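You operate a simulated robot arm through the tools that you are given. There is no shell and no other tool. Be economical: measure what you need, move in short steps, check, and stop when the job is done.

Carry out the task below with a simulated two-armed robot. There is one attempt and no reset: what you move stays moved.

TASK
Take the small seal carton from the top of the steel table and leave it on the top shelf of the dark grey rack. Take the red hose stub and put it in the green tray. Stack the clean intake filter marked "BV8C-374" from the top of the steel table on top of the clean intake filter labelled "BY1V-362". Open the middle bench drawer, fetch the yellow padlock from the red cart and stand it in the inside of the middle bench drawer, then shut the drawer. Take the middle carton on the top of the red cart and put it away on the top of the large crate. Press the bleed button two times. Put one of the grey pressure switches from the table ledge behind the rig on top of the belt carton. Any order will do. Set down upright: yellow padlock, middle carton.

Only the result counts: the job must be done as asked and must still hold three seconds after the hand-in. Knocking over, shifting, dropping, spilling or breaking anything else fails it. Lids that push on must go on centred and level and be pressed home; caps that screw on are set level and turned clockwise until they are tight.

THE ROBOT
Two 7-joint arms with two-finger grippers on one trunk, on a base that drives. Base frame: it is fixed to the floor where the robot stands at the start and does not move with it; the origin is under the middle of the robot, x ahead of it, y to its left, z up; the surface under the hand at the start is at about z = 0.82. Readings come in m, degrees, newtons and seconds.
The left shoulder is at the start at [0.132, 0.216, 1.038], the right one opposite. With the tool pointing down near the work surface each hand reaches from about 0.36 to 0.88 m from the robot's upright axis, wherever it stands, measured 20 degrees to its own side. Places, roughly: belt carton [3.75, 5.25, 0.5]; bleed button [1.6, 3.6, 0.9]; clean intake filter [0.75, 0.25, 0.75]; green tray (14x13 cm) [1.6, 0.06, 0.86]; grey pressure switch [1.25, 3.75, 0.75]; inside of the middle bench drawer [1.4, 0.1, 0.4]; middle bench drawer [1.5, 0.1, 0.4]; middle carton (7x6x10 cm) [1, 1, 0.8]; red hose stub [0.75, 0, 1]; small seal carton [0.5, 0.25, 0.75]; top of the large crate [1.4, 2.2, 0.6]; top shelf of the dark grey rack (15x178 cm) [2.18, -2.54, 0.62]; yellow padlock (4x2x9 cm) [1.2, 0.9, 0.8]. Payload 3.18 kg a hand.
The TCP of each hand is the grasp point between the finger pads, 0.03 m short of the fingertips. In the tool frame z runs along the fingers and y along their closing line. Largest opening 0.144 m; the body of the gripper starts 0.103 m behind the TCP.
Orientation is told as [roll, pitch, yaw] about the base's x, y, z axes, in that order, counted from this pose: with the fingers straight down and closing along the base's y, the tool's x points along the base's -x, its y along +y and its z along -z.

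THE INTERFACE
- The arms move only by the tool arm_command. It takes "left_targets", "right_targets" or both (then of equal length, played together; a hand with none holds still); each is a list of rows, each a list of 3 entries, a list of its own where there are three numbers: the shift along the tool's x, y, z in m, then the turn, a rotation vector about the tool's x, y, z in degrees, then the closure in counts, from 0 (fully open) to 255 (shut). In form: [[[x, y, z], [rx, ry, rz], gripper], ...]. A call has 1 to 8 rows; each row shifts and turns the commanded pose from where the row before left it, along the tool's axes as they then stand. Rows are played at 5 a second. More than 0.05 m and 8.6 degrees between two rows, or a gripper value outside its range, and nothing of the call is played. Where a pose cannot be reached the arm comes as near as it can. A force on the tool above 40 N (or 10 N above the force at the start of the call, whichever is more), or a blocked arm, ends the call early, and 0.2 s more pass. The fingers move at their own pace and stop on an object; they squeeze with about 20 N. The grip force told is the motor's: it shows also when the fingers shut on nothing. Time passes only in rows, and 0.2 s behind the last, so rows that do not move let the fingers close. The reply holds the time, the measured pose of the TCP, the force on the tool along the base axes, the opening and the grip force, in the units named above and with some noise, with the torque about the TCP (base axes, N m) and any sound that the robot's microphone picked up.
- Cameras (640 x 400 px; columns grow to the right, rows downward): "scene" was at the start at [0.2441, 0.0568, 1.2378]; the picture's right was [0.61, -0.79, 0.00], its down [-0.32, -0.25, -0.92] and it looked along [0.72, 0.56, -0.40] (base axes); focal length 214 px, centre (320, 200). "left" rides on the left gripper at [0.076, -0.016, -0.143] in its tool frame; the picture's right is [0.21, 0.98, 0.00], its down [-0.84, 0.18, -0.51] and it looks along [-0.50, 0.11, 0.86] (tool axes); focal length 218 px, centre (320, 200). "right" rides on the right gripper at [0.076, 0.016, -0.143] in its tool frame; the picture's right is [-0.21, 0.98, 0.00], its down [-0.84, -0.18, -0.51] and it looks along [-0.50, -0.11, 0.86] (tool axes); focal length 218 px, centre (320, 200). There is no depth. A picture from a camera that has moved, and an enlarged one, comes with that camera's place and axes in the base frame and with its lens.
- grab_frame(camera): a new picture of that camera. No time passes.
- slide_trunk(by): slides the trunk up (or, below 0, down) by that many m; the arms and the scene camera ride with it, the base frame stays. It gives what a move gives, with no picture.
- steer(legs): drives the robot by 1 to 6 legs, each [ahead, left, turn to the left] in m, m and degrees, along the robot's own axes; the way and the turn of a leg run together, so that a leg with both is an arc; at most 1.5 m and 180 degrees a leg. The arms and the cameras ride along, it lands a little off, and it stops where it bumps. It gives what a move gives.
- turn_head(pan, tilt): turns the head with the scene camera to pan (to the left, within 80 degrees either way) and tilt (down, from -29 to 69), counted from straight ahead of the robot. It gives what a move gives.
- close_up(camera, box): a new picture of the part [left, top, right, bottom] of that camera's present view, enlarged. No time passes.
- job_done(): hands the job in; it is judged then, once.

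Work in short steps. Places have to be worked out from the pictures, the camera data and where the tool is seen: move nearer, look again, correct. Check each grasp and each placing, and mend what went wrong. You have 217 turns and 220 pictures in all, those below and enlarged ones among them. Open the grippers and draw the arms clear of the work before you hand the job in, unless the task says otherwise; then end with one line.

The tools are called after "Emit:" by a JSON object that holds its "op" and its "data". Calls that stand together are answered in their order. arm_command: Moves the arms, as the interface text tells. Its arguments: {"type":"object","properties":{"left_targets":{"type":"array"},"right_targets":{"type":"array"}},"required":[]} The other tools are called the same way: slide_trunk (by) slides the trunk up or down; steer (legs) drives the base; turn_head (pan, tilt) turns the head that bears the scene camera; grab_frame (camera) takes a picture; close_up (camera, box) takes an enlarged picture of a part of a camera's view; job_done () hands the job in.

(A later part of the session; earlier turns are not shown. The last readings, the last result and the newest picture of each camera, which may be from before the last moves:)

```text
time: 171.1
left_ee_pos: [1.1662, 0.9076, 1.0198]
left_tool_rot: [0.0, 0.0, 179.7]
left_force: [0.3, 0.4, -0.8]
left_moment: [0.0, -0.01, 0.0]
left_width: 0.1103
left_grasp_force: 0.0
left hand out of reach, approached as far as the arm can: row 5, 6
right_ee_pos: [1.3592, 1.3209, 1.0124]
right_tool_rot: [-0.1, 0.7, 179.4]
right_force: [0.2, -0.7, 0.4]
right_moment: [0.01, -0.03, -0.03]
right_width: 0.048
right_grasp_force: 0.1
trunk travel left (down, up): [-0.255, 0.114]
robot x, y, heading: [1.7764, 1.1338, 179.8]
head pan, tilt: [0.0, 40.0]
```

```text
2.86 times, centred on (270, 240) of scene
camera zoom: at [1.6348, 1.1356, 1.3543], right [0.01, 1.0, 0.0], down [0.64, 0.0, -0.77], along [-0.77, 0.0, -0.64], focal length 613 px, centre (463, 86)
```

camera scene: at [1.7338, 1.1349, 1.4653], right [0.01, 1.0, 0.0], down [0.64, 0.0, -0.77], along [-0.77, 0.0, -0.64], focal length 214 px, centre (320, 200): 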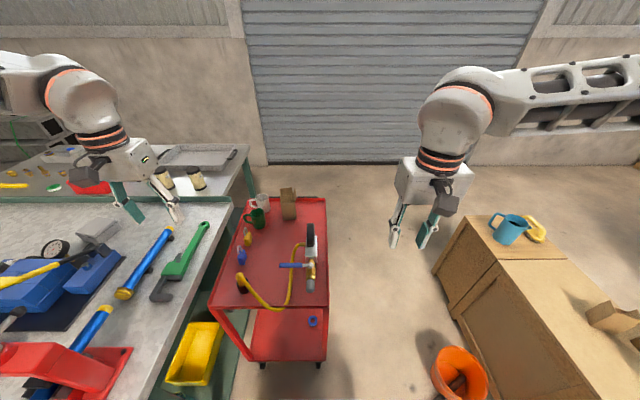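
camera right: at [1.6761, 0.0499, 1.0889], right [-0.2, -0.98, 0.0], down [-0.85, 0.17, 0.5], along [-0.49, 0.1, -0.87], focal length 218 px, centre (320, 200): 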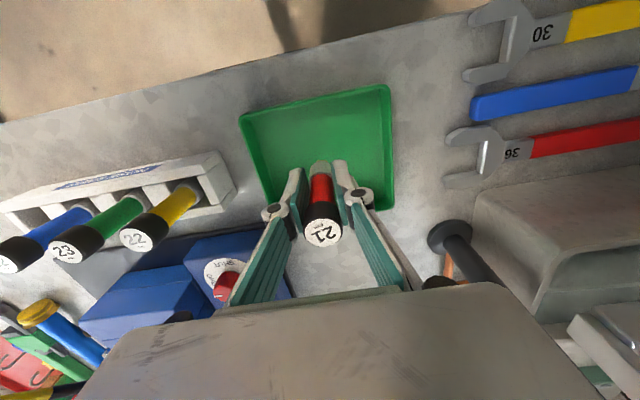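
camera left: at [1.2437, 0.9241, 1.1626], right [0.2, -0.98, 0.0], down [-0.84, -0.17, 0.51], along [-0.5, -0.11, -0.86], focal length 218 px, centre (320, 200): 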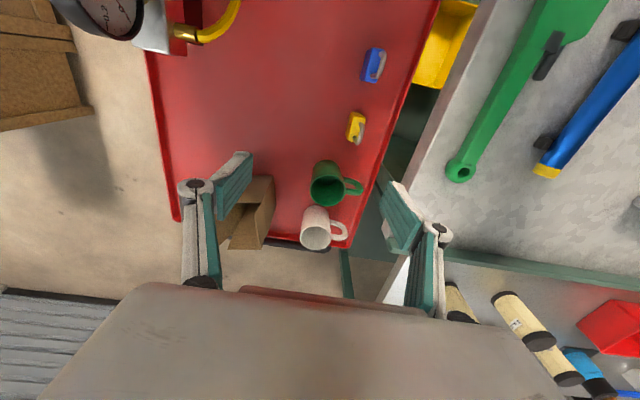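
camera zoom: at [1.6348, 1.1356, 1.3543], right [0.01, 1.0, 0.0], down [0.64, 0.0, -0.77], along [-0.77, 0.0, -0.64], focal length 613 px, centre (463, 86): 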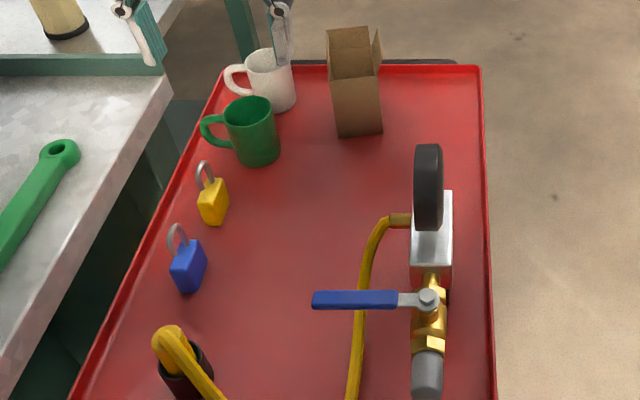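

Carton located: footprint x 0.99–1.06, y 0.972–1.031, base z 0.79. I lower the left hand to z 0.965 and move over it.

Emit:
{"op": "arm_command", "data": {"left_targets": [[[0, -0.03, 0.03], [0, 0, 0], 85], [[0, -0.03, 0.025], [0, 0, 0], 85], [[-0.03, -0.03, 0], [0, 0, 0], 85], [[-0.03, 0, 0], [0, 0, 0], 85], [[-0.03, 0, 0], [0, 0, 0], 85], [[-0.03, 0, 0], [0, 0, 0], 85], [[-0.021, 0, 0], [0, 0, 0], 85]]}}

Emit:
{"op": "grab_frame", "data": {"camera": "left"}}

```text
time: 172.7
left_ee_pos: [1.1438, 0.8771, 0.9865]
left_tool_rot: [0.2, -0.1, 179.5]
left_force: [0.1, 0.1, 0.3]
left_moment: [0.02, 0.0, -0.02]
left_width: 0.0958
left_grasp_force: 0.1
left hand out of reach, approached as far as the arm can: row 1, 2, 3, 4, 5, 6, 7
right_ee_pos: [1.3595, 1.3221, 1.013]
right_tool_rot: [-0.1, 0.7, 179.5]
right_force: [0.8, -0.7, -0.1]
right_moment: [0.01, 0.02, 0.0]
right_width: 0.0481
right_grasp_force: 0.0
trunk travel left (down, up): [-0.255, 0.114]
robot x, y, heading: [1.7772, 1.1324, 179.6]
head pan, tilt: [0.0, 40.0]
```

```text
131 pictures are left
camera left: at [1.221, 0.894, 1.129], right [0.2, -0.98, 0.0], down [-0.84, -0.17, 0.51], along [-0.5, -0.1, -0.86], focal length 218 px, centre (320, 200)
```

left: 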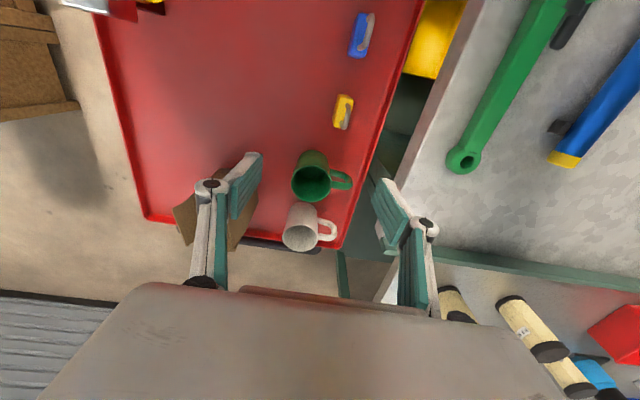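

The left arm stopped short. I look at its posture.

Emit:
{"op": "turn_head", "data": {"pan": 15, "tilt": 15}}

Emit:
{"op": "grab_frame", "data": {"camera": "scene"}}

```text
time: 173.6
left_ee_pos: [1.1444, 0.8773, 0.9859]
left_tool_rot: [0.0, -0.1, 179.7]
left_force: [0.4, 0.6, 0.3]
left_moment: [0.02, -0.01, -0.01]
left_width: 0.096
left_grasp_force: 0.1
right_ee_pos: [1.3594, 1.3217, 1.0132]
right_tool_rot: [-0.1, 0.7, 179.5]
right_force: [-0.4, 0.2, -0.2]
right_moment: [-0.01, 0.0, -0.05]
right_width: 0.0481
right_grasp_force: 0.1
trunk travel left (down, up): [-0.255, 0.114]
robot x, y, heading: [1.7801, 1.1354, 179.8]
head pan, tilt: [15.0, 15.0]
```

```text
130 pictures are left
camera scene: at [1.6299, 1.1114, 1.3938], right [-0.25, 0.97, 0.0], down [0.25, 0.07, -0.97], along [-0.93, -0.24, -0.26], focal length 214 px, centre (320, 200)
```

scene: 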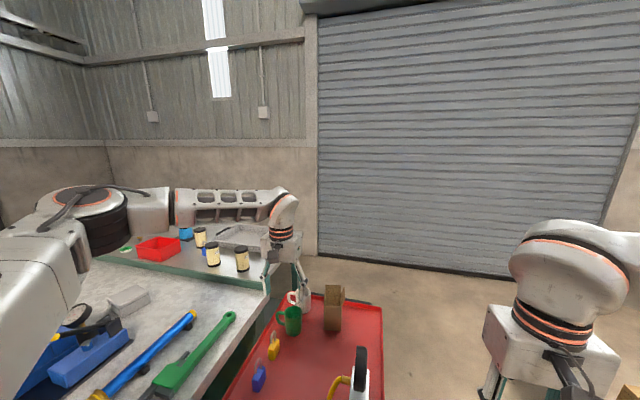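

The elbow is out to the side and limits the stretch. The base front is about 0.25 m ahead of its axis, so I can close in another 0.07 m; then I tilt the fingers 20° forward, which extends the reach.

Emit:
{"op": "steer", "data": {"legs": [[0.07, 0, 0]]}}

Emit:
{"op": "arm_command", "data": {"left_targets": [[[0.02, -0.02, 0], [0, -7, 0], 85], [[0, -0.02, 0], [0, -7, 0], 85], [[0, -0.03, 0], [0, -6, 0], 85], [[-0.01, -0.03, 0], [0, 0, 0], 85], [[-0.02, -0.02, -0.0], [0, 0, 0], 85]]}}

Emit:
{"op": "grab_frame", "data": {"camera": "left"}}

```text
time: 174.6
left_ee_pos: [1.0945, 0.8784, 0.9838]
left_tool_rot: [0.1, -0.1, 179.7]
left_force: [0.3, -0.1, -0.5]
left_moment: [0.02, -0.02, 0.02]
left_width: 0.0959
left_grasp_force: 0.0
right_ee_pos: [1.31, 1.3228, 1.0119]
right_tool_rot: [-0.2, 0.8, 179.6]
right_force: [-1.0, -0.2, -0.1]
right_moment: [-0.02, -0.04, 0.0]
right_width: 0.0479
right_grasp_force: 0.1
trunk travel left (down, up): [-0.255, 0.114]
robot x, y, heading: [1.7296, 1.1346, 179.8]
head pan, tilt: [15.0, 15.0]
stopped in leg 1: the robot was blocked; the commanded pose is now the measured one
```

```text
time: 175.8
left_ee_pos: [1.1133, 0.9655, 0.9909]
left_tool_rot: [0.0, -20.4, 179.5]
left_force: [-0.3, -0.2, 0.6]
left_moment: [0.0, -0.01, -0.01]
left_width: 0.0964
left_grasp_force: 0.1
left hand out of reach, approached as far as the arm can: row 4, 5
right_ee_pos: [1.312, 1.3234, 1.0141]
right_tool_rot: [0.0, 0.7, 179.5]
right_force: [-0.7, -0.1, -0.1]
right_moment: [0.0, -0.01, -0.03]
right_width: 0.0482
right_grasp_force: 0.1
trunk travel left (down, up): [-0.255, 0.114]
robot x, y, heading: [1.7308, 1.1358, 179.6]
head pan, tilt: [15.0, 15.0]
```

```text
129 pictures are left
camera left: at [1.2342, 0.9811, 1.0979], right [0.19, -0.98, -0.07], down [-0.62, -0.18, 0.77], along [-0.76, -0.1, -0.64], focal length 218 px, centre (320, 200)
```

left: 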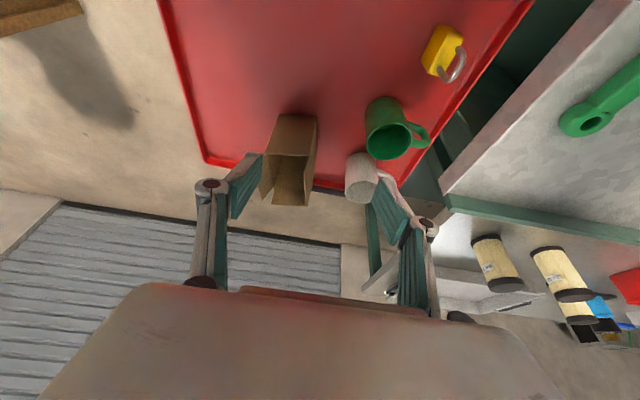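

The cart did not move. I centre the fingers in y on the carton, then go in diagonally.

Emit:
{"op": "arm_command", "data": {"left_targets": [[[0, -0.018, 0], [0, 0, 0], 85], [[0, -0.018, 0], [0, 0, 0], 85], [[-0.0095, 0, 0.0362], [0, 0, 0], 85], [[-0.0095, 0, 0.0362], [0, 0, 0], 85]]}}

Emit:
{"op": "grab_frame", "data": {"camera": "left"}}

```text
time: 176.8
left_ee_pos: [1.0901, 0.9362, 0.9379]
left_tool_rot: [-0.1, -20.1, 179.7]
left_force: [0.5, -0.3, -1.8]
left_moment: [0.0, 0.01, 0.0]
left_width: 0.0957
left_grasp_force: 0.1
left hand out of reach, approached as far as the arm can: row 1, 2, 3, 4
right_ee_pos: [1.3121, 1.3219, 1.0136]
right_tool_rot: [-0.1, 0.7, 179.5]
right_force: [-0.3, -1.4, 0.5]
right_moment: [-0.02, 0.0, -0.02]
right_width: 0.0477
right_grasp_force: 0.0
trunk travel left (down, up): [-0.255, 0.114]
robot x, y, heading: [1.7281, 1.1375, 179.7]
head pan, tilt: [15.0, 15.0]
```

```text
128 pictures are left
camera left: at [1.2102, 0.9522, 1.0458], right [0.19, -0.98, -0.07], down [-0.62, -0.18, 0.77], along [-0.76, -0.1, -0.64], focal length 218 px, centre (320, 200)
```

left: 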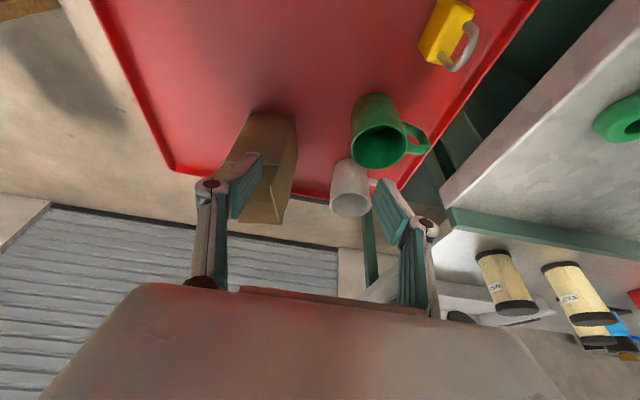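

The arm's cross-body limit is at fault. I lift, and shift the robot 0.1 m to its right (backing off 2 cm from the cart).

Emit:
{"op": "arm_command", "data": {"left_targets": [[[0.02, 0, -0.03], [0, 0, 0], 85], [[0.02, 0, -0.03], [0, 0, 0], 85], [[0, 0, -0.01], [0, 0, 0], 85]]}}

Emit:
{"op": "steer", "data": {"legs": [[-0.02, 0, 0], [0, -0.12, 0]]}}

Emit:
{"op": "grab_frame", "data": {"camera": "left"}}

```text
time: 177.6
left_ee_pos: [1.1508, 0.9358, 0.9904]
left_tool_rot: [0.2, -20.1, 179.5]
left_force: [-0.3, 0.0, 0.7]
left_moment: [-0.02, 0.01, -0.03]
left_width: 0.0962
left_grasp_force: 0.1
right_ee_pos: [1.3113, 1.3218, 1.0129]
right_tool_rot: [-0.2, 0.6, 179.5]
right_force: [-0.2, 0.1, 0.2]
right_moment: [0.01, -0.04, -0.01]
right_width: 0.0479
right_grasp_force: 0.0
trunk travel left (down, up): [-0.255, 0.114]
robot x, y, heading: [1.7287, 1.1353, 179.4]
head pan, tilt: [15.0, 15.0]
```

```text
time: 179.7
left_ee_pos: [1.172, 1.0578, 0.9908]
left_tool_rot: [0.1, -20.2, 179.4]
left_force: [0.4, 0.1, -0.3]
left_moment: [-0.01, -0.02, 0.0]
left_width: 0.0958
left_grasp_force: 0.1
right_ee_pos: [1.3328, 1.4433, 1.0144]
right_tool_rot: [-0.1, 0.6, 179.5]
right_force: [0.0, 0.8, 0.2]
right_moment: [0.0, -0.02, -0.02]
right_width: 0.0478
right_grasp_force: 0.1
trunk travel left (down, up): [-0.255, 0.114]
robot x, y, heading: [1.7516, 1.2565, 179.5]
head pan, tilt: [15.0, 15.0]
```

```text
127 pictures are left
camera left: at [1.2928, 1.0736, 1.0982], right [0.19, -0.98, -0.07], down [-0.62, -0.17, 0.77], along [-0.76, -0.1, -0.64], focal length 218 px, centre (320, 200)
```

left: 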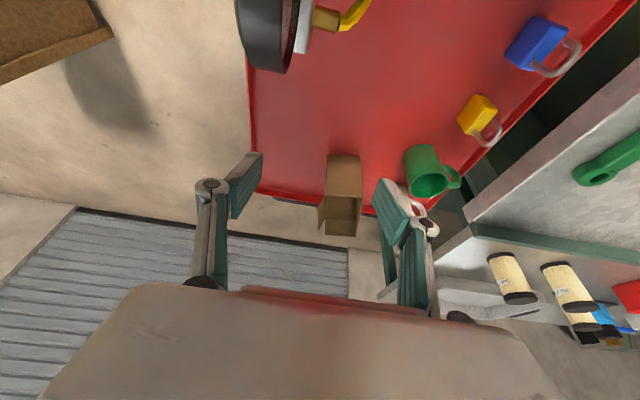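

Now I approach the carton.

Emit:
{"op": "arm_command", "data": {"left_targets": [[[-0.0295, 0.019, 0.0214], [0, 0, 0], 85], [[-0.0295, 0.019, 0.0214], [0, 0, 0], 85], [[-0.0295, 0.019, 0.0214], [0, 0, 0], 85]]}}

Emit:
{"op": "grab_frame", "data": {"camera": "left"}}

```text
time: 180.5
left_ee_pos: [1.0656, 1.0002, 0.9599]
left_tool_rot: [0.1, -20.1, 179.5]
left_force: [-1.0, -0.6, 0.0]
left_moment: [0.01, -0.03, -0.02]
left_width: 0.0961
left_grasp_force: 0.0
right_ee_pos: [1.3317, 1.4433, 1.0129]
right_tool_rot: [-0.2, 0.7, 179.4]
right_force: [0.1, -0.7, -0.2]
right_moment: [-0.02, -0.05, 0.02]
right_width: 0.0478
right_grasp_force: 0.1
trunk travel left (down, up): [-0.255, 0.114]
robot x, y, heading: [1.7521, 1.2564, 179.6]
head pan, tilt: [15.0, 15.0]
```

```text
126 pictures are left
camera left: at [1.1857, 1.0154, 1.0668], right [0.19, -0.98, -0.07], down [-0.62, -0.17, 0.77], along [-0.76, -0.1, -0.64], focal length 218 px, centre (320, 200)
```

left: 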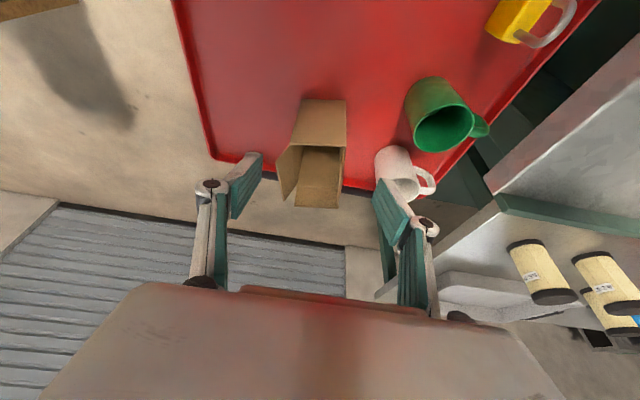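

Well aligned. I lower around the carton and close.

Emit:
{"op": "arm_command", "data": {"left_targets": [[[-0.002, 0, 0.0334], [0, 0, 0], 105], [[-0.002, 0, 0.0334], [0, 0, 0], 105], [[-0.002, 0, 0.0334], [0, 0, 0], 105], [[0, 0, 0], [0, 0, 0], 255], [[0, 0, 0], [0, 0, 0], 255]]}}

Emit:
{"op": "grab_frame", "data": {"camera": "left"}}

```text
time: 181.5
left_ee_pos: [1.048, 0.9875, 0.9036]
left_tool_rot: [-0.9, -22.2, 179.3]
left_force: [7.8, 1.2, 32.1]
left_moment: [1.12, 0.27, 0.08]
left_width: 0.0574
left_grasp_force: 19.7
left hand out of reach, approached as far as the arm can: row 2, 3
right_ee_pos: [1.3365, 1.4446, 1.0147]
right_tool_rot: [-0.2, 0.4, 179.4]
right_force: [-0.2, -0.4, 0.3]
right_moment: [0.05, -0.02, -0.01]
right_width: 0.0477
right_grasp_force: 0.1
trunk travel left (down, up): [-0.255, 0.114]
robot x, y, heading: [1.7502, 1.2541, 179.8]
head pan, tilt: [15.0, 15.0]
stopped in row 4 (left hand): the force on the tool passed its limit at 48 N (the readings are from after the stop); the commanded pose is now the measured one
```

```text
125 pictures are left
camera left: at [1.1734, 1.0003, 1.0072], right [0.18, -0.98, -0.09], down [-0.59, -0.18, 0.78], along [-0.79, -0.08, -0.61], focal length 218 px, centre (320, 200)
```

left: 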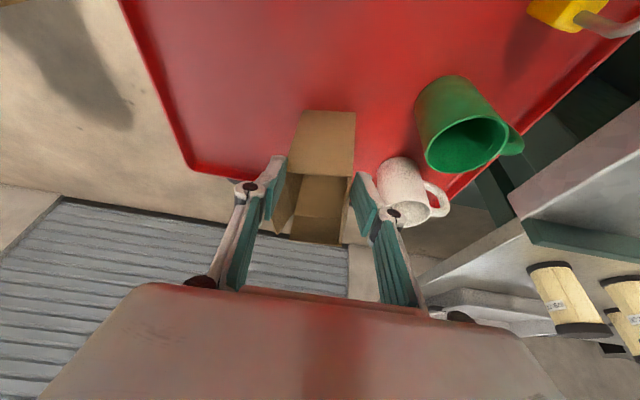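

The +y finger came down on the carton's side flap because the arm drifted sideways. I open, rise, and re-centre with a wider opening.

Emit:
{"op": "arm_command", "data": {"left_targets": [[[0, 0, -0.003], [0, 0, 0], 105], [[0, 0, 0], [0, 0, 0], 75], [[0, 0, -0.03], [0, 0, 0], 75], [[0, 0, -0.03], [0, 0, 0], 75]]}}

Emit:
{"op": "close_up", "data": {"camera": "left", "box": [220, 60, 440, 250]}}

```text
time: 182.5
left_ee_pos: [1.0722, 0.9844, 0.9527]
left_tool_rot: [-0.4, -21.2, 179.1]
left_force: [0.7, -0.4, 0.1]
left_moment: [-0.03, 0.03, 0.02]
left_width: 0.1017
left_grasp_force: 0.0
right_ee_pos: [1.3335, 1.4451, 1.0144]
right_tool_rot: [-0.1, 0.5, 179.4]
right_force: [0.3, -0.2, -1.6]
right_moment: [0.01, -0.01, 0.01]
right_width: 0.0478
right_grasp_force: 0.0
trunk travel left (down, up): [-0.255, 0.114]
robot x, y, heading: [1.7521, 1.2604, 179.4]
head pan, tilt: [15.0, 15.0]
```

```text
2.11 times, centred on (330, 155) of left
camera zoom: at [1.1958, 0.9983, 1.0588], right [0.18, -0.98, -0.08], down [-0.6, -0.18, 0.78], along [-0.78, -0.09, -0.62], focal length 460 px, centre (299, 295)
```

zoom: 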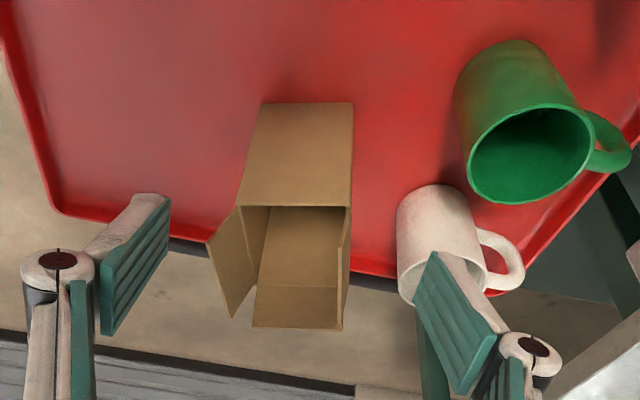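

The carton has flared flaps on the +y and rear sides and was turned about 10°; its −y wall is upright. I'll grip just that wall, one finger inside the open box. I align above it (yaw +12°, opening 4 cm).

Emit:
{"op": "arm_command", "data": {"left_targets": [[[-0.012, 0.013, 0.0], [-2.1, 0, -5.6], 184], [[-0.012, 0.01, 0.0], [-2.1, 0, -5.6], 184], [[0, 0, 0], [0, 0, 0], 184]]}}

Emit:
{"op": "close_up", "data": {"camera": "left", "box": [220, 60, 440, 250]}}

```text
time: 183.3
left_ee_pos: [1.0501, 0.9601, 0.9623]
left_tool_rot: [-0.6, -21.1, -168.6]
left_force: [0.2, 0.4, 0.6]
left_moment: [-0.01, 0.02, 0.0]
left_width: 0.0401
left_grasp_force: 0.0
right_ee_pos: [1.3335, 1.4448, 1.0141]
right_tool_rot: [-0.2, 0.6, 179.4]
right_force: [-0.2, 0.1, 0.3]
right_moment: [0.01, -0.01, -0.01]
right_width: 0.0479
right_grasp_force: 0.1
trunk travel left (down, up): [-0.255, 0.114]
robot x, y, heading: [1.7511, 1.2519, 179.5]
head pan, tilt: [15.0, 15.0]
```

```text
2.11 times, centred on (330, 155) of left
camera zoom: at [1.1681, 0.9993, 1.0671], right [0.38, -0.92, -0.09], down [-0.56, -0.3, 0.78], along [-0.74, -0.25, -0.63], focal length 460 px, centre (299, 295)
```

zoom: 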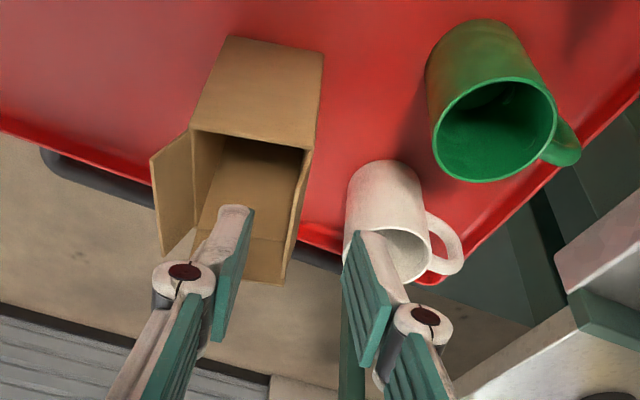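

The wall lies between the fingers and is parallel. I go down over it and close.

Emit:
{"op": "arm_command", "data": {"left_targets": [[[0.001, -0.0015, 0.028], [0, 0, 0], 184], [[0.001, -0.0015, 0.028], [0, 0, 0], 184]]}}

Emit:
{"op": "close_up", "data": {"camera": "left", "box": [220, 60, 440, 250]}}

```text
time: 183.9
left_ee_pos: [1.0345, 0.9579, 0.9092]
left_tool_rot: [-0.8, -21.1, -168.7]
left_force: [-0.1, 0.1, -0.7]
left_moment: [-0.02, 0.02, 0.01]
left_width: 0.04
left_grasp_force: 0.0
left hand out of reach, approached as far as the arm can: row 2
right_ee_pos: [1.3325, 1.4432, 1.0146]
right_tool_rot: [0.0, 0.7, 179.4]
right_force: [-0.5, 0.2, 1.1]
right_moment: [-0.02, -0.01, -0.01]
right_width: 0.0481
right_grasp_force: 0.0
trunk travel left (down, up): [-0.255, 0.114]
robot x, y, heading: [1.7525, 1.2567, 179.5]
head pan, tilt: [15.0, 15.0]
```

```text
2.11 times, centred on (330, 155) of left
camera zoom: at [1.1524, 0.9964, 1.0153], right [0.38, -0.92, -0.09], down [-0.55, -0.3, 0.78], along [-0.74, -0.24, -0.62], focal length 460 px, centre (299, 295)
```

zoom: 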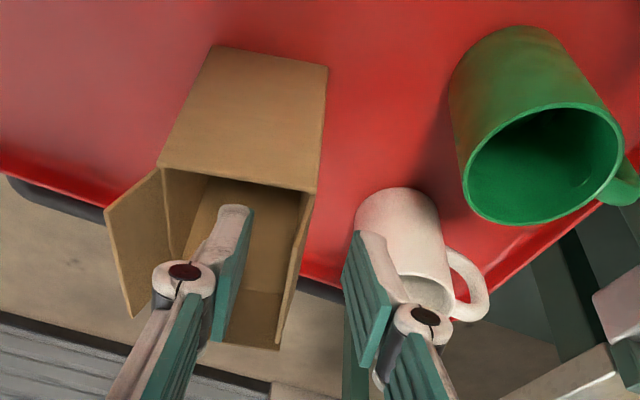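

The inner finger is in the box. Straight down 3 cm and close.

Emit:
{"op": "arm_command", "data": {"left_targets": [[[0.006, 0, 0.014], [0, 0, 0], 184], [[0.006, 0, 0.014], [0, 0, 0], 184], [[0, 0, 0], [0, 0, 0], 255], [[0, 0, 0], [0, 0, 0], 255]]}}

Emit:
{"op": "close_up", "data": {"camera": "left", "box": [220, 60, 440, 250]}}

```text
time: 184.9
left_ee_pos: [1.0439, 0.9526, 0.8833]
left_tool_rot: [-0.8, -21.2, -168.8]
left_force: [0.3, -0.1, -0.8]
left_moment: [0.0, 0.02, 0.01]
left_width: 0.0063
left_grasp_force: 19.0
left hand out of reach, approached as far as the arm can: row 1, 2
right_ee_pos: [1.3331, 1.4449, 1.014]
right_tool_rot: [-0.1, 0.7, 179.4]
right_force: [-0.7, 0.0, 0.1]
right_moment: [0.02, 0.01, -0.01]
right_width: 0.048
right_grasp_force: 0.0
trunk travel left (down, up): [-0.255, 0.114]
robot x, y, heading: [1.7527, 1.2549, 179.7]
head pan, tilt: [15.0, 15.0]
```

```text
2.11 times, centred on (330, 155) of left
camera zoom: at [1.1619, 0.9907, 0.9896], right [0.38, -0.92, -0.09], down [-0.55, -0.3, 0.78], along [-0.74, -0.24, -0.62], focal length 460 px, centre (299, 295)
```

zoom: 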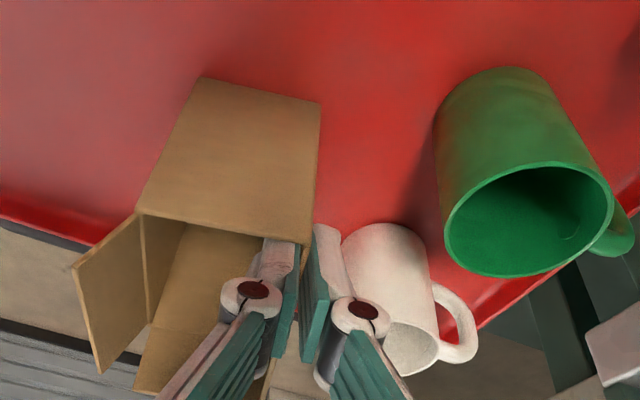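

The wall is gripped (6 mm). I lift slowly, watching.

Emit:
{"op": "arm_command", "data": {"left_targets": [[[-0.005, 0, -0.0141], [0, 0, 0], 255], [[-0.0103, 0, -0.0282], [0, 0, 0], 255], [[0.01, 0, -0.0385], [0, 0, 0], 255], [[0.018, 0, -0.0385], [0, 0, 0], 255], [[0.018, 0, -0.0385], [0, 0, 0], 255], [[0, 0, 0], [0, 0, 0], 255]]}}

Emit:
{"op": "grab_frame", "data": {"camera": "left"}}

Emit:
{"op": "turn_head", "data": {"pan": 5, "tilt": 40}}

Emit:
{"op": "grab_frame", "data": {"camera": "scene"}}

```text
time: 186.3
left_ee_pos: [1.128, 0.9679, 1.0197]
left_tool_rot: [-0.6, -21.1, -168.7]
left_force: [-0.9, 0.7, 0.8]
left_moment: [-0.04, 0.0, 0.02]
left_width: 0.0062
left_grasp_force: 19.4
right_ee_pos: [1.3315, 1.4442, 1.0123]
right_tool_rot: [-0.1, 0.7, 179.4]
right_force: [-0.5, 0.7, -1.0]
right_moment: [0.0, -0.04, -0.01]
right_width: 0.0479
right_grasp_force: 0.0
trunk travel left (down, up): [-0.255, 0.114]
robot x, y, heading: [1.7504, 1.2559, 179.6]
head pan, tilt: [15.0, 15.0]
```

```text
120 pictures are left
camera left: at [1.2459, 1.0065, 1.1254], right [0.38, -0.92, -0.09], down [-0.56, -0.3, 0.77], along [-0.74, -0.25, -0.63], focal length 218 px, centre (320, 200)
```

left: 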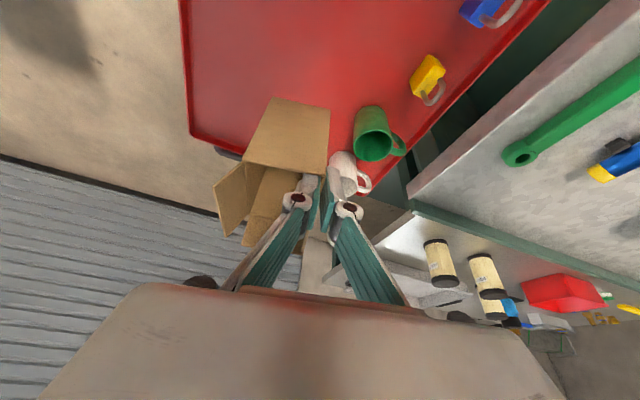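

```text
time: 187.2
left_ee_pos: [1.1294, 0.9681, 1.0198]
left_tool_rot: [-0.5, -21.0, -168.7]
left_force: [0.6, 0.1, -0.5]
left_moment: [-0.02, -0.01, -0.03]
left_width: 0.0058
left_grasp_force: 19.7
right_ee_pos: [1.3334, 1.4437, 1.0137]
right_tool_rot: [0.0, 0.7, 179.4]
right_force: [0.8, -0.5, 0.2]
right_moment: [0.01, 0.0, -0.04]
right_width: 0.048
right_grasp_force: 0.0
trunk travel left (down, up): [-0.255, 0.114]
robot x, y, heading: [1.756, 1.2558, 179.6]
head pan, tilt: [5.0, 40.0]
```

```text
119 pictures are left
camera scene: at [1.6086, 1.2497, 1.3543], right [-0.08, 1.0, 0.0], down [0.64, 0.05, -0.77], along [-0.76, -0.06, -0.64], focal length 214 px, centre (320, 200)
```

scene: 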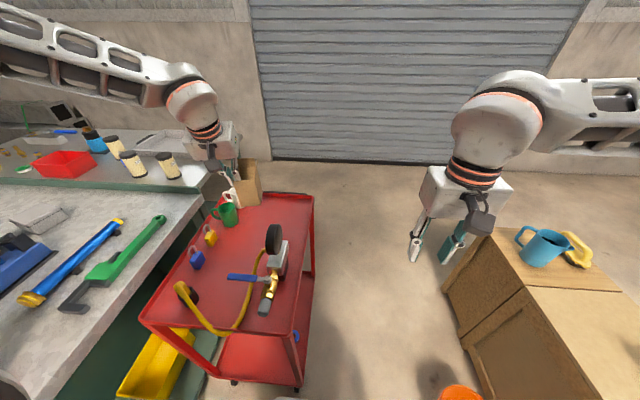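

The carton hangs well in the left hand. I back away and drive round to the +x end of the large crate to look at its top.

Emit:
{"op": "steer", "data": {"legs": [[-0.45, 0, 0], [0, -0.5, 0], [0, -0.5, 0]]}}

Emit:
{"op": "turn_head", "data": {"pan": 0, "tilt": 40}}

Emit:
{"op": "grab_frame", "data": {"camera": "scene"}}

```text
time: 198.9
left_ee_pos: [1.5871, 1.9635, 1.0199]
left_tool_rot: [-0.6, -21.1, -168.8]
left_force: [0.0, 0.0, 0.2]
left_moment: [-0.05, -0.04, 0.01]
left_width: 0.0058
left_grasp_force: 20.2
right_ee_pos: [1.7901, 2.4396, 1.0136]
right_tool_rot: [-0.1, 0.6, 179.5]
right_force: [-0.6, -0.6, 0.6]
right_moment: [0.01, 0.0, 0.0]
right_width: 0.0482
right_grasp_force: 0.1
trunk travel left (down, up): [-0.255, 0.114]
robot x, y, heading: [2.2106, 2.2499, 179.7]
head pan, tilt: [5.0, 40.0]
```

```text
time: 199.6
left_ee_pos: [1.5874, 1.9639, 1.0206]
left_tool_rot: [-0.7, -21.2, -168.6]
left_force: [-0.6, -0.2, -1.4]
left_moment: [0.02, -0.05, -0.02]
left_width: 0.006
left_grasp_force: 19.6
right_ee_pos: [1.7903, 2.4396, 1.014]
right_tool_rot: [-0.1, 0.6, 179.4]
right_force: [-0.1, -0.4, 0.9]
right_moment: [0.03, 0.04, 0.0]
right_width: 0.0481
right_grasp_force: 0.1
trunk travel left (down, up): [-0.255, 0.114]
robot x, y, heading: [2.2092, 2.2537, 179.4]
head pan, tilt: [0.0, 40.0]
```

```text
118 pictures are left
camera scene: at [2.0659, 2.2529, 1.3543], right [0.01, 1.0, 0.0], down [0.64, 0.0, -0.77], along [-0.77, 0.0, -0.64], focal length 214 px, centre (320, 200)
```

scene: 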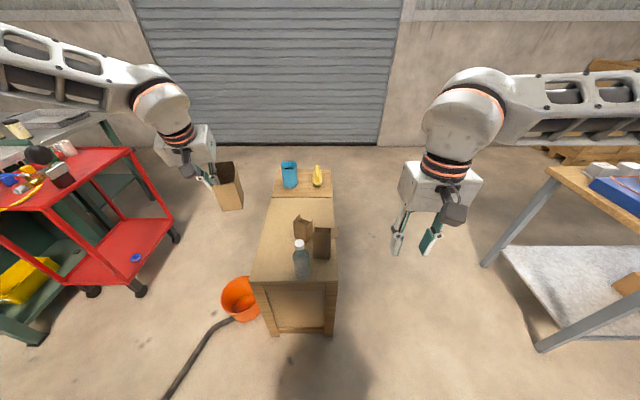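

The crate top spans x 1.13–1.64, y 1.98–2.32; a free spot lies at about (1.26, 2.08), left of the other cartons. I lower the trunk and drive 0.2 m closer.

Emit:
{"op": "slide_trunk", "data": {"by": -0.18}}

Emit:
{"op": "steer", "data": {"legs": [[0.2, 0, 0]]}}

Emit:
{"op": "grab_frame", "data": {"camera": "left"}}

Emit:
{"op": "grab_frame", "data": {"camera": "scene"}}

```text
time: 201.6
left_ee_pos: [1.588, 1.9626, 0.8423]
left_tool_rot: [-0.7, -21.3, -168.7]
left_force: [0.6, -0.1, -0.1]
left_moment: [-0.02, -0.01, -0.01]
left_width: 0.006
left_grasp_force: 20.3
right_ee_pos: [1.7895, 2.4392, 0.8356]
right_tool_rot: [-0.1, 0.4, 179.5]
right_force: [0.1, 0.2, 0.1]
right_moment: [-0.01, 0.03, 0.02]
right_width: 0.048
right_grasp_force: 0.0
trunk travel left (down, up): [-0.075, 0.294]
robot x, y, heading: [2.2127, 2.2535, 179.7]
head pan, tilt: [0.0, 40.0]
```

```text
time: 203.1
left_ee_pos: [1.3875, 1.9656, 0.8389]
left_tool_rot: [-0.6, -21.1, -168.7]
left_force: [-0.8, -0.2, -0.1]
left_moment: [0.01, 0.0, -0.01]
left_width: 0.0063
left_grasp_force: 19.9
right_ee_pos: [1.5916, 2.4407, 0.8329]
right_tool_rot: [-0.2, 0.6, 179.4]
right_force: [-0.6, -1.0, 0.6]
right_moment: [-0.01, -0.04, -0.01]
right_width: 0.0477
right_grasp_force: 0.1
trunk travel left (down, up): [-0.075, 0.294]
robot x, y, heading: [2.0103, 2.2531, 179.5]
head pan, tilt: [0.0, 40.0]
```

```text
117 pictures are left
camera left: at [1.5048, 2.0044, 0.9459], right [0.38, -0.92, -0.09], down [-0.56, -0.3, 0.78], along [-0.74, -0.24, -0.63], focal length 218 px, centre (320, 200)
```

left: 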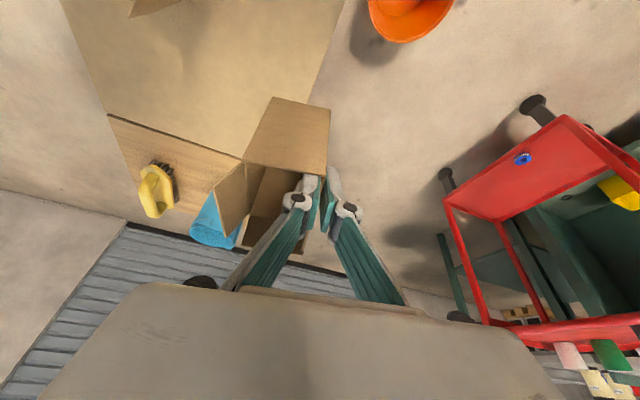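

```text
116 pictures are left
camera scene: at [1.7004, 2.2559, 1.148], right [0.01, 1.0, 0.0], down [0.64, -0.01, -0.77], along [-0.77, 0.01, -0.64], focal length 214 px, centre (320, 200)
```

scene: 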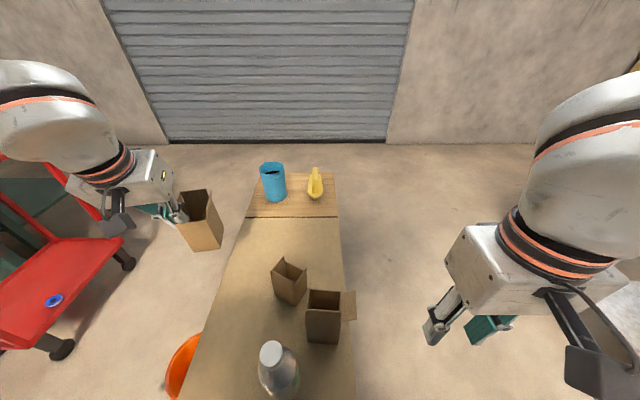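

I shift 8 cm right, then reach to the free spot.

Emit:
{"op": "steer", "data": {"legs": [[0, -0.08, 0]]}}

Emit:
{"op": "arm_command", "data": {"left_targets": [[[-0.0132, -0.009, 0.0372], [0, 0, 0], 255], [[-0.0132, -0.009, 0.0372], [0, 0, 0], 255], [[-0.0132, -0.009, 0.0372], [0, 0, 0], 255], [[-0.0132, -0.009, 0.0372], [0, 0, 0], 255]]}}

Emit:
{"op": "grab_frame", "data": {"camera": "scene"}}

```text
time: 204.5
left_ee_pos: [1.3891, 2.046, 0.8403]
left_tool_rot: [-0.5, -21.1, -168.8]
left_force: [0.4, 0.4, 0.2]
left_moment: [-0.03, -0.02, 0.03]
left_width: 0.0061
left_grasp_force: 19.8
right_ee_pos: [1.5928, 2.5217, 0.8342]
right_tool_rot: [-0.2, 0.6, 179.5]
right_force: [0.3, 1.0, 0.3]
right_moment: [-0.05, 0.0, 0.01]
right_width: 0.0478
right_grasp_force: 0.1
trunk travel left (down, up): [-0.075, 0.294]
robot x, y, heading: [2.0102, 2.3324, 179.6]
head pan, tilt: [0.0, 40.0]
```

```text
time: 205.5
left_ee_pos: [1.2797, 2.061, 0.7202]
left_tool_rot: [-0.6, -20.9, -168.8]
left_force: [0.1, 0.0, 0.1]
left_moment: [-0.01, -0.02, 0.01]
left_width: 0.006
left_grasp_force: 19.9
right_ee_pos: [1.5909, 2.5219, 0.8321]
right_tool_rot: [0.0, 0.8, 179.3]
right_force: [0.0, 0.4, 0.0]
right_moment: [0.0, -0.04, 0.01]
right_width: 0.048
right_grasp_force: 0.1
trunk travel left (down, up): [-0.075, 0.294]
robot x, y, heading: [2.0123, 2.332, 179.6]
head pan, tilt: [0.0, 40.0]
```

```text
115 pictures are left
camera scene: at [1.7002, 2.3346, 1.1474], right [0.01, 1.0, 0.0], down [0.64, 0.0, -0.77], along [-0.77, 0.01, -0.64], focal length 214 px, centre (320, 200)
```

scene: 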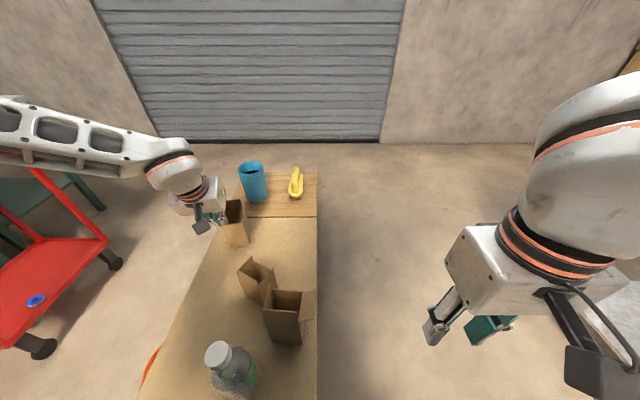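

In place; I lower in small steps to contact.

Emit:
{"op": "arm_command", "data": {"left_targets": [[[0.0021, 0, 0.0056], [0, 0, 0], 255], [[0.0021, 0, 0.0056], [0, 0, 0], 255], [[0.0021, 0, 0.0056], [0, 0, 0], 255], [[0.0014, 0, 0.0037], [0, 0, 0], 255]]}}

Emit:
{"op": "close_up", "data": {"camera": "scene", "box": [160, 160, 320, 300]}}

```text
time: 206.5
left_ee_pos: [1.2794, 2.0616, 0.6999]
left_tool_rot: [-0.7, -21.0, -168.8]
left_force: [-0.6, 0.2, -0.1]
left_moment: [0.0, 0.01, -0.01]
left_width: 0.006
left_grasp_force: 20.8
right_ee_pos: [1.5924, 2.5201, 0.8335]
right_tool_rot: [-0.1, 0.7, 179.3]
right_force: [-0.4, -0.2, -0.2]
right_moment: [0.01, 0.0, -0.02]
right_width: 0.0477
right_grasp_force: 0.1
trunk travel left (down, up): [-0.075, 0.294]
robot x, y, heading: [2.014, 2.336, 179.8]
head pan, tilt: [0.0, 40.0]
```

```text
2.86 times, centred on (240, 230) of scene
camera zoom: at [1.7014, 2.3348, 1.1481], right [0.01, 1.0, 0.0], down [0.64, -0.01, -0.77], along [-0.77, 0.01, -0.64], focal length 613 px, centre (549, 114)
```

zoom: 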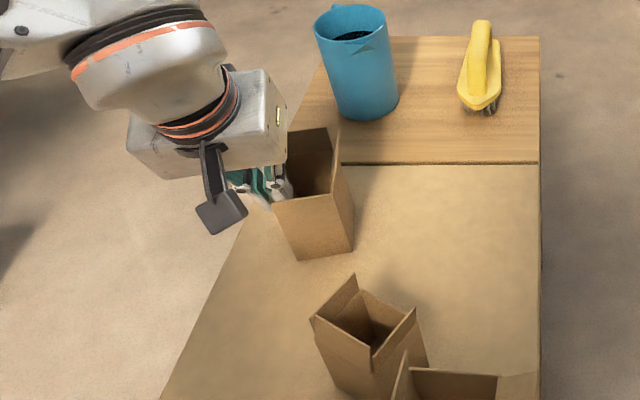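

Still in the air; continue.

Emit:
{"op": "arm_command", "data": {"left_targets": [[[0.0014, 0, 0.0037], [0, 0, 0], 255], [[0.0014, 0, 0.0037], [0, 0, 0], 255], [[0.0014, 0, 0.0037], [0, 0, 0], 255]]}}

```text
time: 207.3
left_ee_pos: [1.2775, 2.0622, 0.6963]
left_tool_rot: [-0.9, -22.0, -168.7]
left_force: [-2.8, -7.0, 32.8]
left_moment: [-0.21, -0.02, -0.03]
left_width: 0.006
left_grasp_force: 20.0
right_ee_pos: [1.5938, 2.5218, 0.8366]
right_tool_rot: [-0.1, 0.4, 179.4]
right_force: [0.0, 0.3, 0.1]
right_moment: [-0.02, 0.01, -0.01]
right_width: 0.0482
right_grasp_force: 0.1
trunk travel left (down, up): [-0.075, 0.294]
robot x, y, heading: [2.0158, 2.3329, 179.5]
head pan, tilt: [0.0, 40.0]
```

Contact. I ease up slightly, open a little and draw the fingers out along their own axis.

Emit:
{"op": "arm_command", "data": {"left_targets": [[[-0.0014, 0, -0.004], [0, 0, 0], 255], [[0, 0, 0], [0, 0, 0], 205], [[0, 0, 0], [0, 0, 0], 205], [[0, 0, -0.03], [0, 0, 0], 205], [[0, 0, -0.04], [0, 0, 0], 205], [[0, 0, -0.04], [0, 0, 0], 205]]}}

Emit:
{"op": "close_up", "data": {"camera": "scene", "box": [160, 160, 320, 300]}}

```text
time: 208.7
left_ee_pos: [1.3212, 2.0699, 0.7954]
left_tool_rot: [-0.8, -21.2, -168.7]
left_force: [0.7, 0.2, 0.1]
left_moment: [0.0, 0.02, 0.01]
left_width: 0.0279
left_grasp_force: 0.1
right_ee_pos: [1.5941, 2.5215, 0.8343]
right_tool_rot: [-0.1, 0.5, 179.4]
right_force: [-0.1, -0.2, 0.0]
right_moment: [0.0, 0.01, 0.0]
right_width: 0.0484
right_grasp_force: 0.1
trunk travel left (down, up): [-0.075, 0.294]
robot x, y, heading: [2.0124, 2.3313, 179.3]
head pan, tilt: [0.0, 40.0]
```

```text
2.86 times, centred on (240, 230) of scene
camera zoom: at [1.7026, 2.335, 1.1487], right [0.01, 1.0, 0.0], down [0.64, -0.01, -0.77], along [-0.77, 0.01, -0.64], focal length 613 px, centre (549, 114)
```

zoom: 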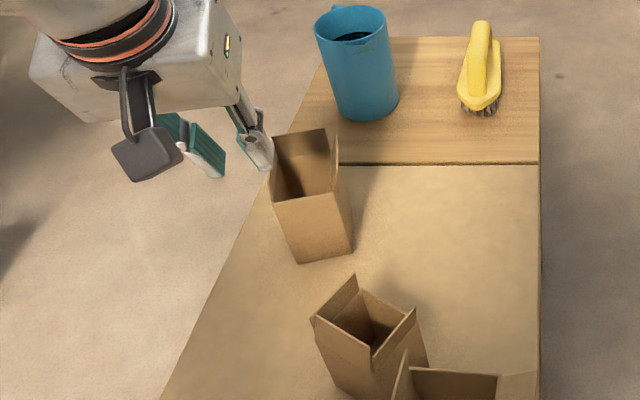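

The carton stands upright on the crate. Next the rig: I retract, raise the trunk and back off to look toward (1.6, 3.6).

Emit:
{"op": "arm_command", "data": {"left_targets": [[[0.03, 0, -0.04], [0, 0, 0], 150], [[0.03, 0, -0.03], [0, 7, 0], 150], [[0.03, 0, -0.03], [0, 7, 0], 150], [[0.0, 0, -0.03], [0, 7, 0], 150]]}}

Emit:
{"op": "steer", "data": {"legs": [[-0.35, 0, 0], [0, -0.7, 0]]}}

Emit:
{"op": "slide_trunk", "data": {"by": 0.2}}

Emit:
{"op": "turn_head", "data": {"pan": -20, "tilt": 25}}

Emit:
{"op": "grab_frame", "data": {"camera": "scene"}}

```text
time: 209.7
left_ee_pos: [1.4388, 2.0914, 0.8903]
left_tool_rot: [-0.6, 0.1, -169.0]
left_force: [-0.4, -0.5, 0.3]
left_moment: [-0.03, -0.01, 0.0]
left_width: 0.0594
left_grasp_force: 0.1
right_ee_pos: [1.5916, 2.5207, 0.833]
right_tool_rot: [-0.2, 0.6, 179.4]
right_force: [-0.9, 0.2, 1.5]
right_moment: [0.02, 0.01, 0.01]
right_width: 0.048
right_grasp_force: 0.0
trunk travel left (down, up): [-0.075, 0.294]
robot x, y, heading: [2.014, 2.3315, 180.0]
head pan, tilt: [0.0, 40.0]
```

```text
time: 218.2
left_ee_pos: [1.7942, 2.7895, 0.8903]
left_tool_rot: [-0.6, -0.1, -169.2]
left_force: [-0.4, -0.6, 0.0]
left_moment: [-0.04, 0.01, 0.0]
left_width: 0.0593
left_grasp_force: 0.0
right_ee_pos: [1.9484, 3.2177, 0.8329]
right_tool_rot: [-0.1, 0.6, 179.1]
right_force: [0.7, 0.2, 0.8]
right_moment: [-0.01, 0.02, -0.01]
right_width: 0.0479
right_grasp_force: 0.1
trunk travel left (down, up): [-0.075, 0.294]
robot x, y, heading: [2.3671, 3.0303, 179.8]
head pan, tilt: [0.0, 40.0]
```

```text
time: 220.3
left_ee_pos: [1.7917, 2.7889, 1.0881]
left_tool_rot: [-0.6, 0.0, -169.4]
left_force: [-0.6, 0.6, -0.8]
left_moment: [-0.01, -0.03, -0.03]
left_width: 0.0596
left_grasp_force: 0.0
right_ee_pos: [1.9498, 3.219, 1.0312]
right_tool_rot: [-0.1, 0.7, 179.2]
right_force: [0.0, 0.2, -0.2]
right_moment: [0.03, -0.01, 0.01]
right_width: 0.0478
right_grasp_force: 0.0
trunk travel left (down, up): [-0.275, 0.094]
robot x, y, heading: [2.3679, 3.0306, 179.6]
head pan, tilt: [0.0, 40.0]
```

```text
time: 221.2
left_ee_pos: [1.7931, 2.789, 1.089]
left_tool_rot: [-0.5, -0.1, -169.2]
left_force: [-1.4, 0.4, -0.6]
left_moment: [0.01, -0.01, -0.01]
left_width: 0.0594
left_grasp_force: 0.0
right_ee_pos: [1.9484, 3.2189, 1.0328]
right_tool_rot: [-0.1, 0.6, 179.2]
right_force: [-0.6, 0.3, 0.7]
right_moment: [0.02, 0.0, 0.02]
right_width: 0.0481
right_grasp_force: 0.0
trunk travel left (down, up): [-0.275, 0.094]
robot x, y, heading: [2.3651, 3.0288, 179.4]
head pan, tilt: [-20.0, 25.0]
```

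```text
112 pictures are left
camera scene: at [2.2307, 3.0622, 1.3981], right [0.35, 0.94, 0.0], down [0.4, -0.15, -0.91], along [-0.85, 0.32, -0.42], focal length 214 px, centre (320, 200)
```

scene: 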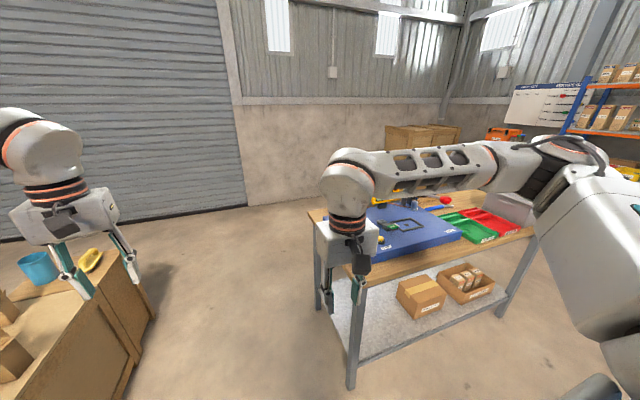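

The rig table is ahead right. I move 0.5 m further along +y for a frontal view.

Emit:
{"op": "steer", "data": {"legs": [[-0.05, -0.55, 0]]}}

Emit:
{"op": "turn_head", "data": {"pan": 0, "tilt": 30}}

Emit:
{"op": "grab_frame", "data": {"camera": "scene"}}

```text
time: 226.5
left_ee_pos: [1.8482, 3.3383, 1.0896]
left_tool_rot: [-0.6, -0.1, -169.0]
left_force: [-0.4, 0.0, 0.7]
left_moment: [-0.06, 0.03, 0.0]
left_width: 0.0591
left_grasp_force: 0.1
right_ee_pos: [2.0037, 3.7682, 1.0335]
right_tool_rot: [-0.1, 0.6, 179.3]
right_force: [0.1, -0.1, 0.0]
right_moment: [0.0, -0.02, 0.04]
right_width: 0.048
right_grasp_force: 0.1
trunk travel left (down, up): [-0.275, 0.094]
robot x, y, heading: [2.4225, 3.5794, 179.4]
head pan, tilt: [-20.0, 25.0]
```

```text
time: 227.3
left_ee_pos: [1.8491, 3.3389, 1.09]
left_tool_rot: [-0.5, -0.1, -169.1]
left_force: [0.5, -0.4, 0.1]
left_moment: [-0.02, -0.05, 0.01]
left_width: 0.0594
left_grasp_force: 0.0
right_ee_pos: [2.0039, 3.7681, 1.034]
right_tool_rot: [-0.2, 0.6, 179.3]
right_force: [0.3, -0.2, 0.5]
right_moment: [0.03, 0.02, 0.03]
right_width: 0.0481
right_grasp_force: 0.1
trunk travel left (down, up): [-0.275, 0.094]
robot x, y, heading: [2.4193, 3.5801, 179.5]
head pan, tilt: [0.0, 30.0]
```

```text
111 pictures are left
camera scene: at [2.2822, 3.5804, 1.3902], right [0.01, 1.0, 0.0], down [0.5, -0.01, -0.87], along [-0.87, 0.01, -0.5], focal length 214 px, centre (320, 200)
```

scene: 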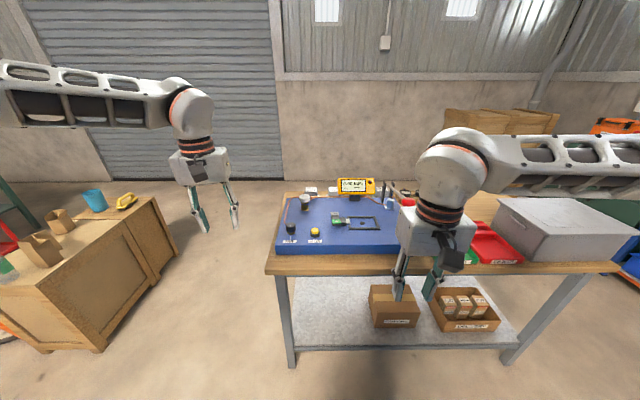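

Emit:
{"op": "close_up", "data": {"camera": "scene", "box": [260, 165, 420, 270]}}

```text
3.81 times, centred on (340, 218) of scene
camera zoom: at [2.2822, 3.5804, 1.3902], right [0.01, 1.0, 0.0], down [0.5, -0.01, -0.87], along [-0.87, 0.01, -0.5], focal length 817 px, centre (244, 133)
```

zoom: 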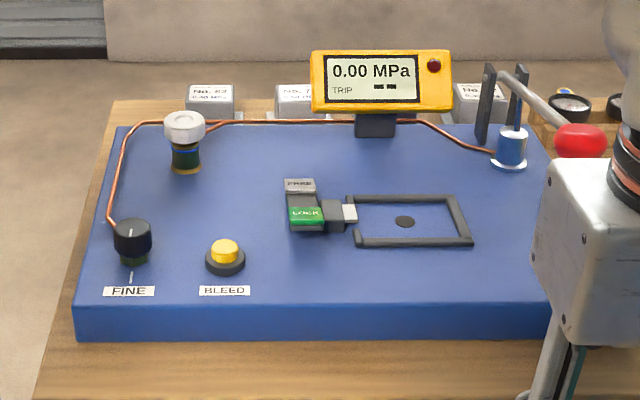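

The yellow BLEED button is at about (1.66, 3.57); grey switches stand behind the rig at x≈1.23. I shift so the left hand lies over the button and close its fingers.

Emit:
{"op": "steer", "data": {"legs": [[0.12, -0.22, 0]]}}

Emit:
{"op": "arm_command", "data": {"left_targets": [[[0, 0, 0.03], [0, 0, 5.5], 255], [[0, 0, 0.03], [0, 0, 5.3], 255], [[0, 0, 0.02], [0, 0, 0], 255]]}}

Emit:
{"op": "grab_frame", "data": {"camera": "left"}}

```text
time: 229.8
left_ee_pos: [1.7307, 3.5582, 1.0893]
left_tool_rot: [-0.6, -0.1, -169.3]
left_force: [0.1, 0.3, 0.2]
left_moment: [0.02, -0.02, 0.02]
left_width: 0.0592
left_grasp_force: 0.0
right_ee_pos: [1.8868, 3.988, 1.0329]
right_tool_rot: [-0.1, 0.6, 179.2]
right_force: [0.2, 0.5, 0.2]
right_moment: [0.01, 0.01, -0.01]
right_width: 0.0481
right_grasp_force: 0.0
trunk travel left (down, up): [-0.275, 0.094]
robot x, y, heading: [2.3019, 3.7999, 179.2]
head pan, tilt: [0.0, 30.0]
```

```text
time: 230.6
left_ee_pos: [1.7307, 3.5591, 1.009]
left_tool_rot: [-0.6, -0.2, 180.0]
left_force: [-0.3, -0.2, 0.1]
left_moment: [0.0, -0.01, 0.01]
left_width: 0.0002
left_grasp_force: 19.7
right_ee_pos: [1.8861, 3.988, 1.0328]
right_tool_rot: [-0.1, 0.6, 179.1]
right_force: [0.4, -0.3, -0.3]
right_moment: [-0.01, 0.01, -0.04]
right_width: 0.0477
right_grasp_force: 0.1
trunk travel left (down, up): [-0.275, 0.094]
robot x, y, heading: [2.3055, 3.7966, 179.3]
head pan, tilt: [0.0, 30.0]
```

```text
109 pictures are left
camera left: at [1.8072, 3.5742, 1.1513], right [0.21, -0.98, -0.01], down [-0.84, -0.18, 0.51], along [-0.5, -0.1, -0.86], focal length 218 px, centre (320, 200)
```

left: 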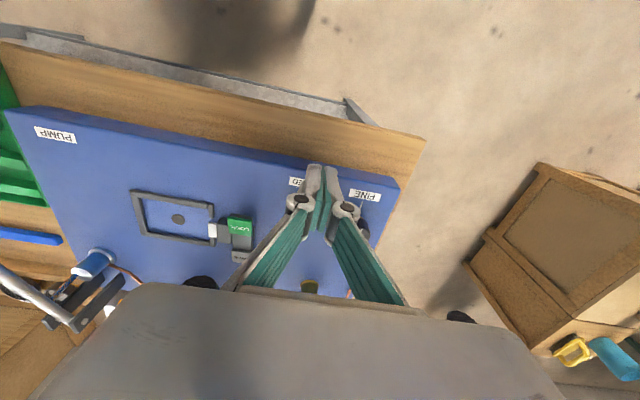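

Plate top is at z 0.85, the button at about (1.635, 3.568). I move the closed fingertips just above it and check with the head camera.

Emit:
{"op": "arm_command", "data": {"left_targets": [[[-0.032, -0.003, 0.01], [0, 0, 0], 255], [[-0.032, -0.003, 0.02], [0, 0, 0], 255], [[-0.032, -0.003, 0.025], [0, 0, 0], 255]]}}

Emit:
{"op": "close_up", "data": {"camera": "scene", "box": [190, 180, 310, 280]}}

```text
time: 231.4
left_ee_pos: [1.6766, 3.5349, 0.9656]
left_tool_rot: [-0.7, -0.3, 180.0]
left_force: [0.2, -0.5, 0.2]
left_moment: [0.02, -0.04, 0.0]
left_width: 0.0
left_grasp_force: 20.3
left hand out of reach, approached as far as the arm can: row 2, 3
right_ee_pos: [1.8855, 3.9879, 1.0322]
right_tool_rot: [-0.2, 0.5, 179.2]
right_force: [-0.4, 0.7, -0.5]
right_moment: [0.0, -0.03, -0.01]
right_width: 0.0479
right_grasp_force: 0.0
trunk travel left (down, up): [-0.275, 0.094]
robot x, y, heading: [2.3039, 3.7956, 179.3]
head pan, tilt: [0.0, 30.0]
```

```text
4.00 times, centred on (250, 230) of scene
camera zoom: at [2.1634, 3.7993, 1.39], right [0.01, 1.0, 0.0], down [0.5, -0.01, -0.87], along [-0.87, 0.01, -0.5], focal length 858 px, centre (600, 80)
```

zoom: 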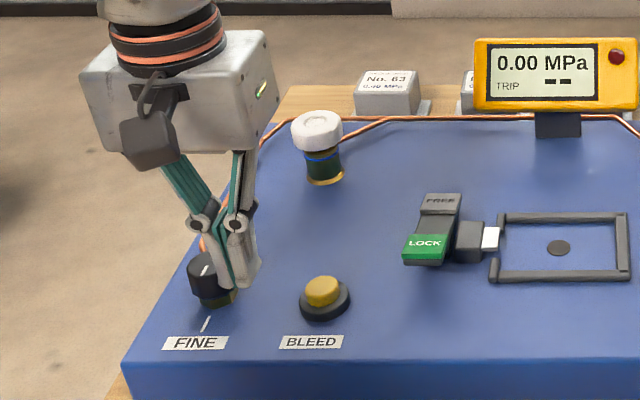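

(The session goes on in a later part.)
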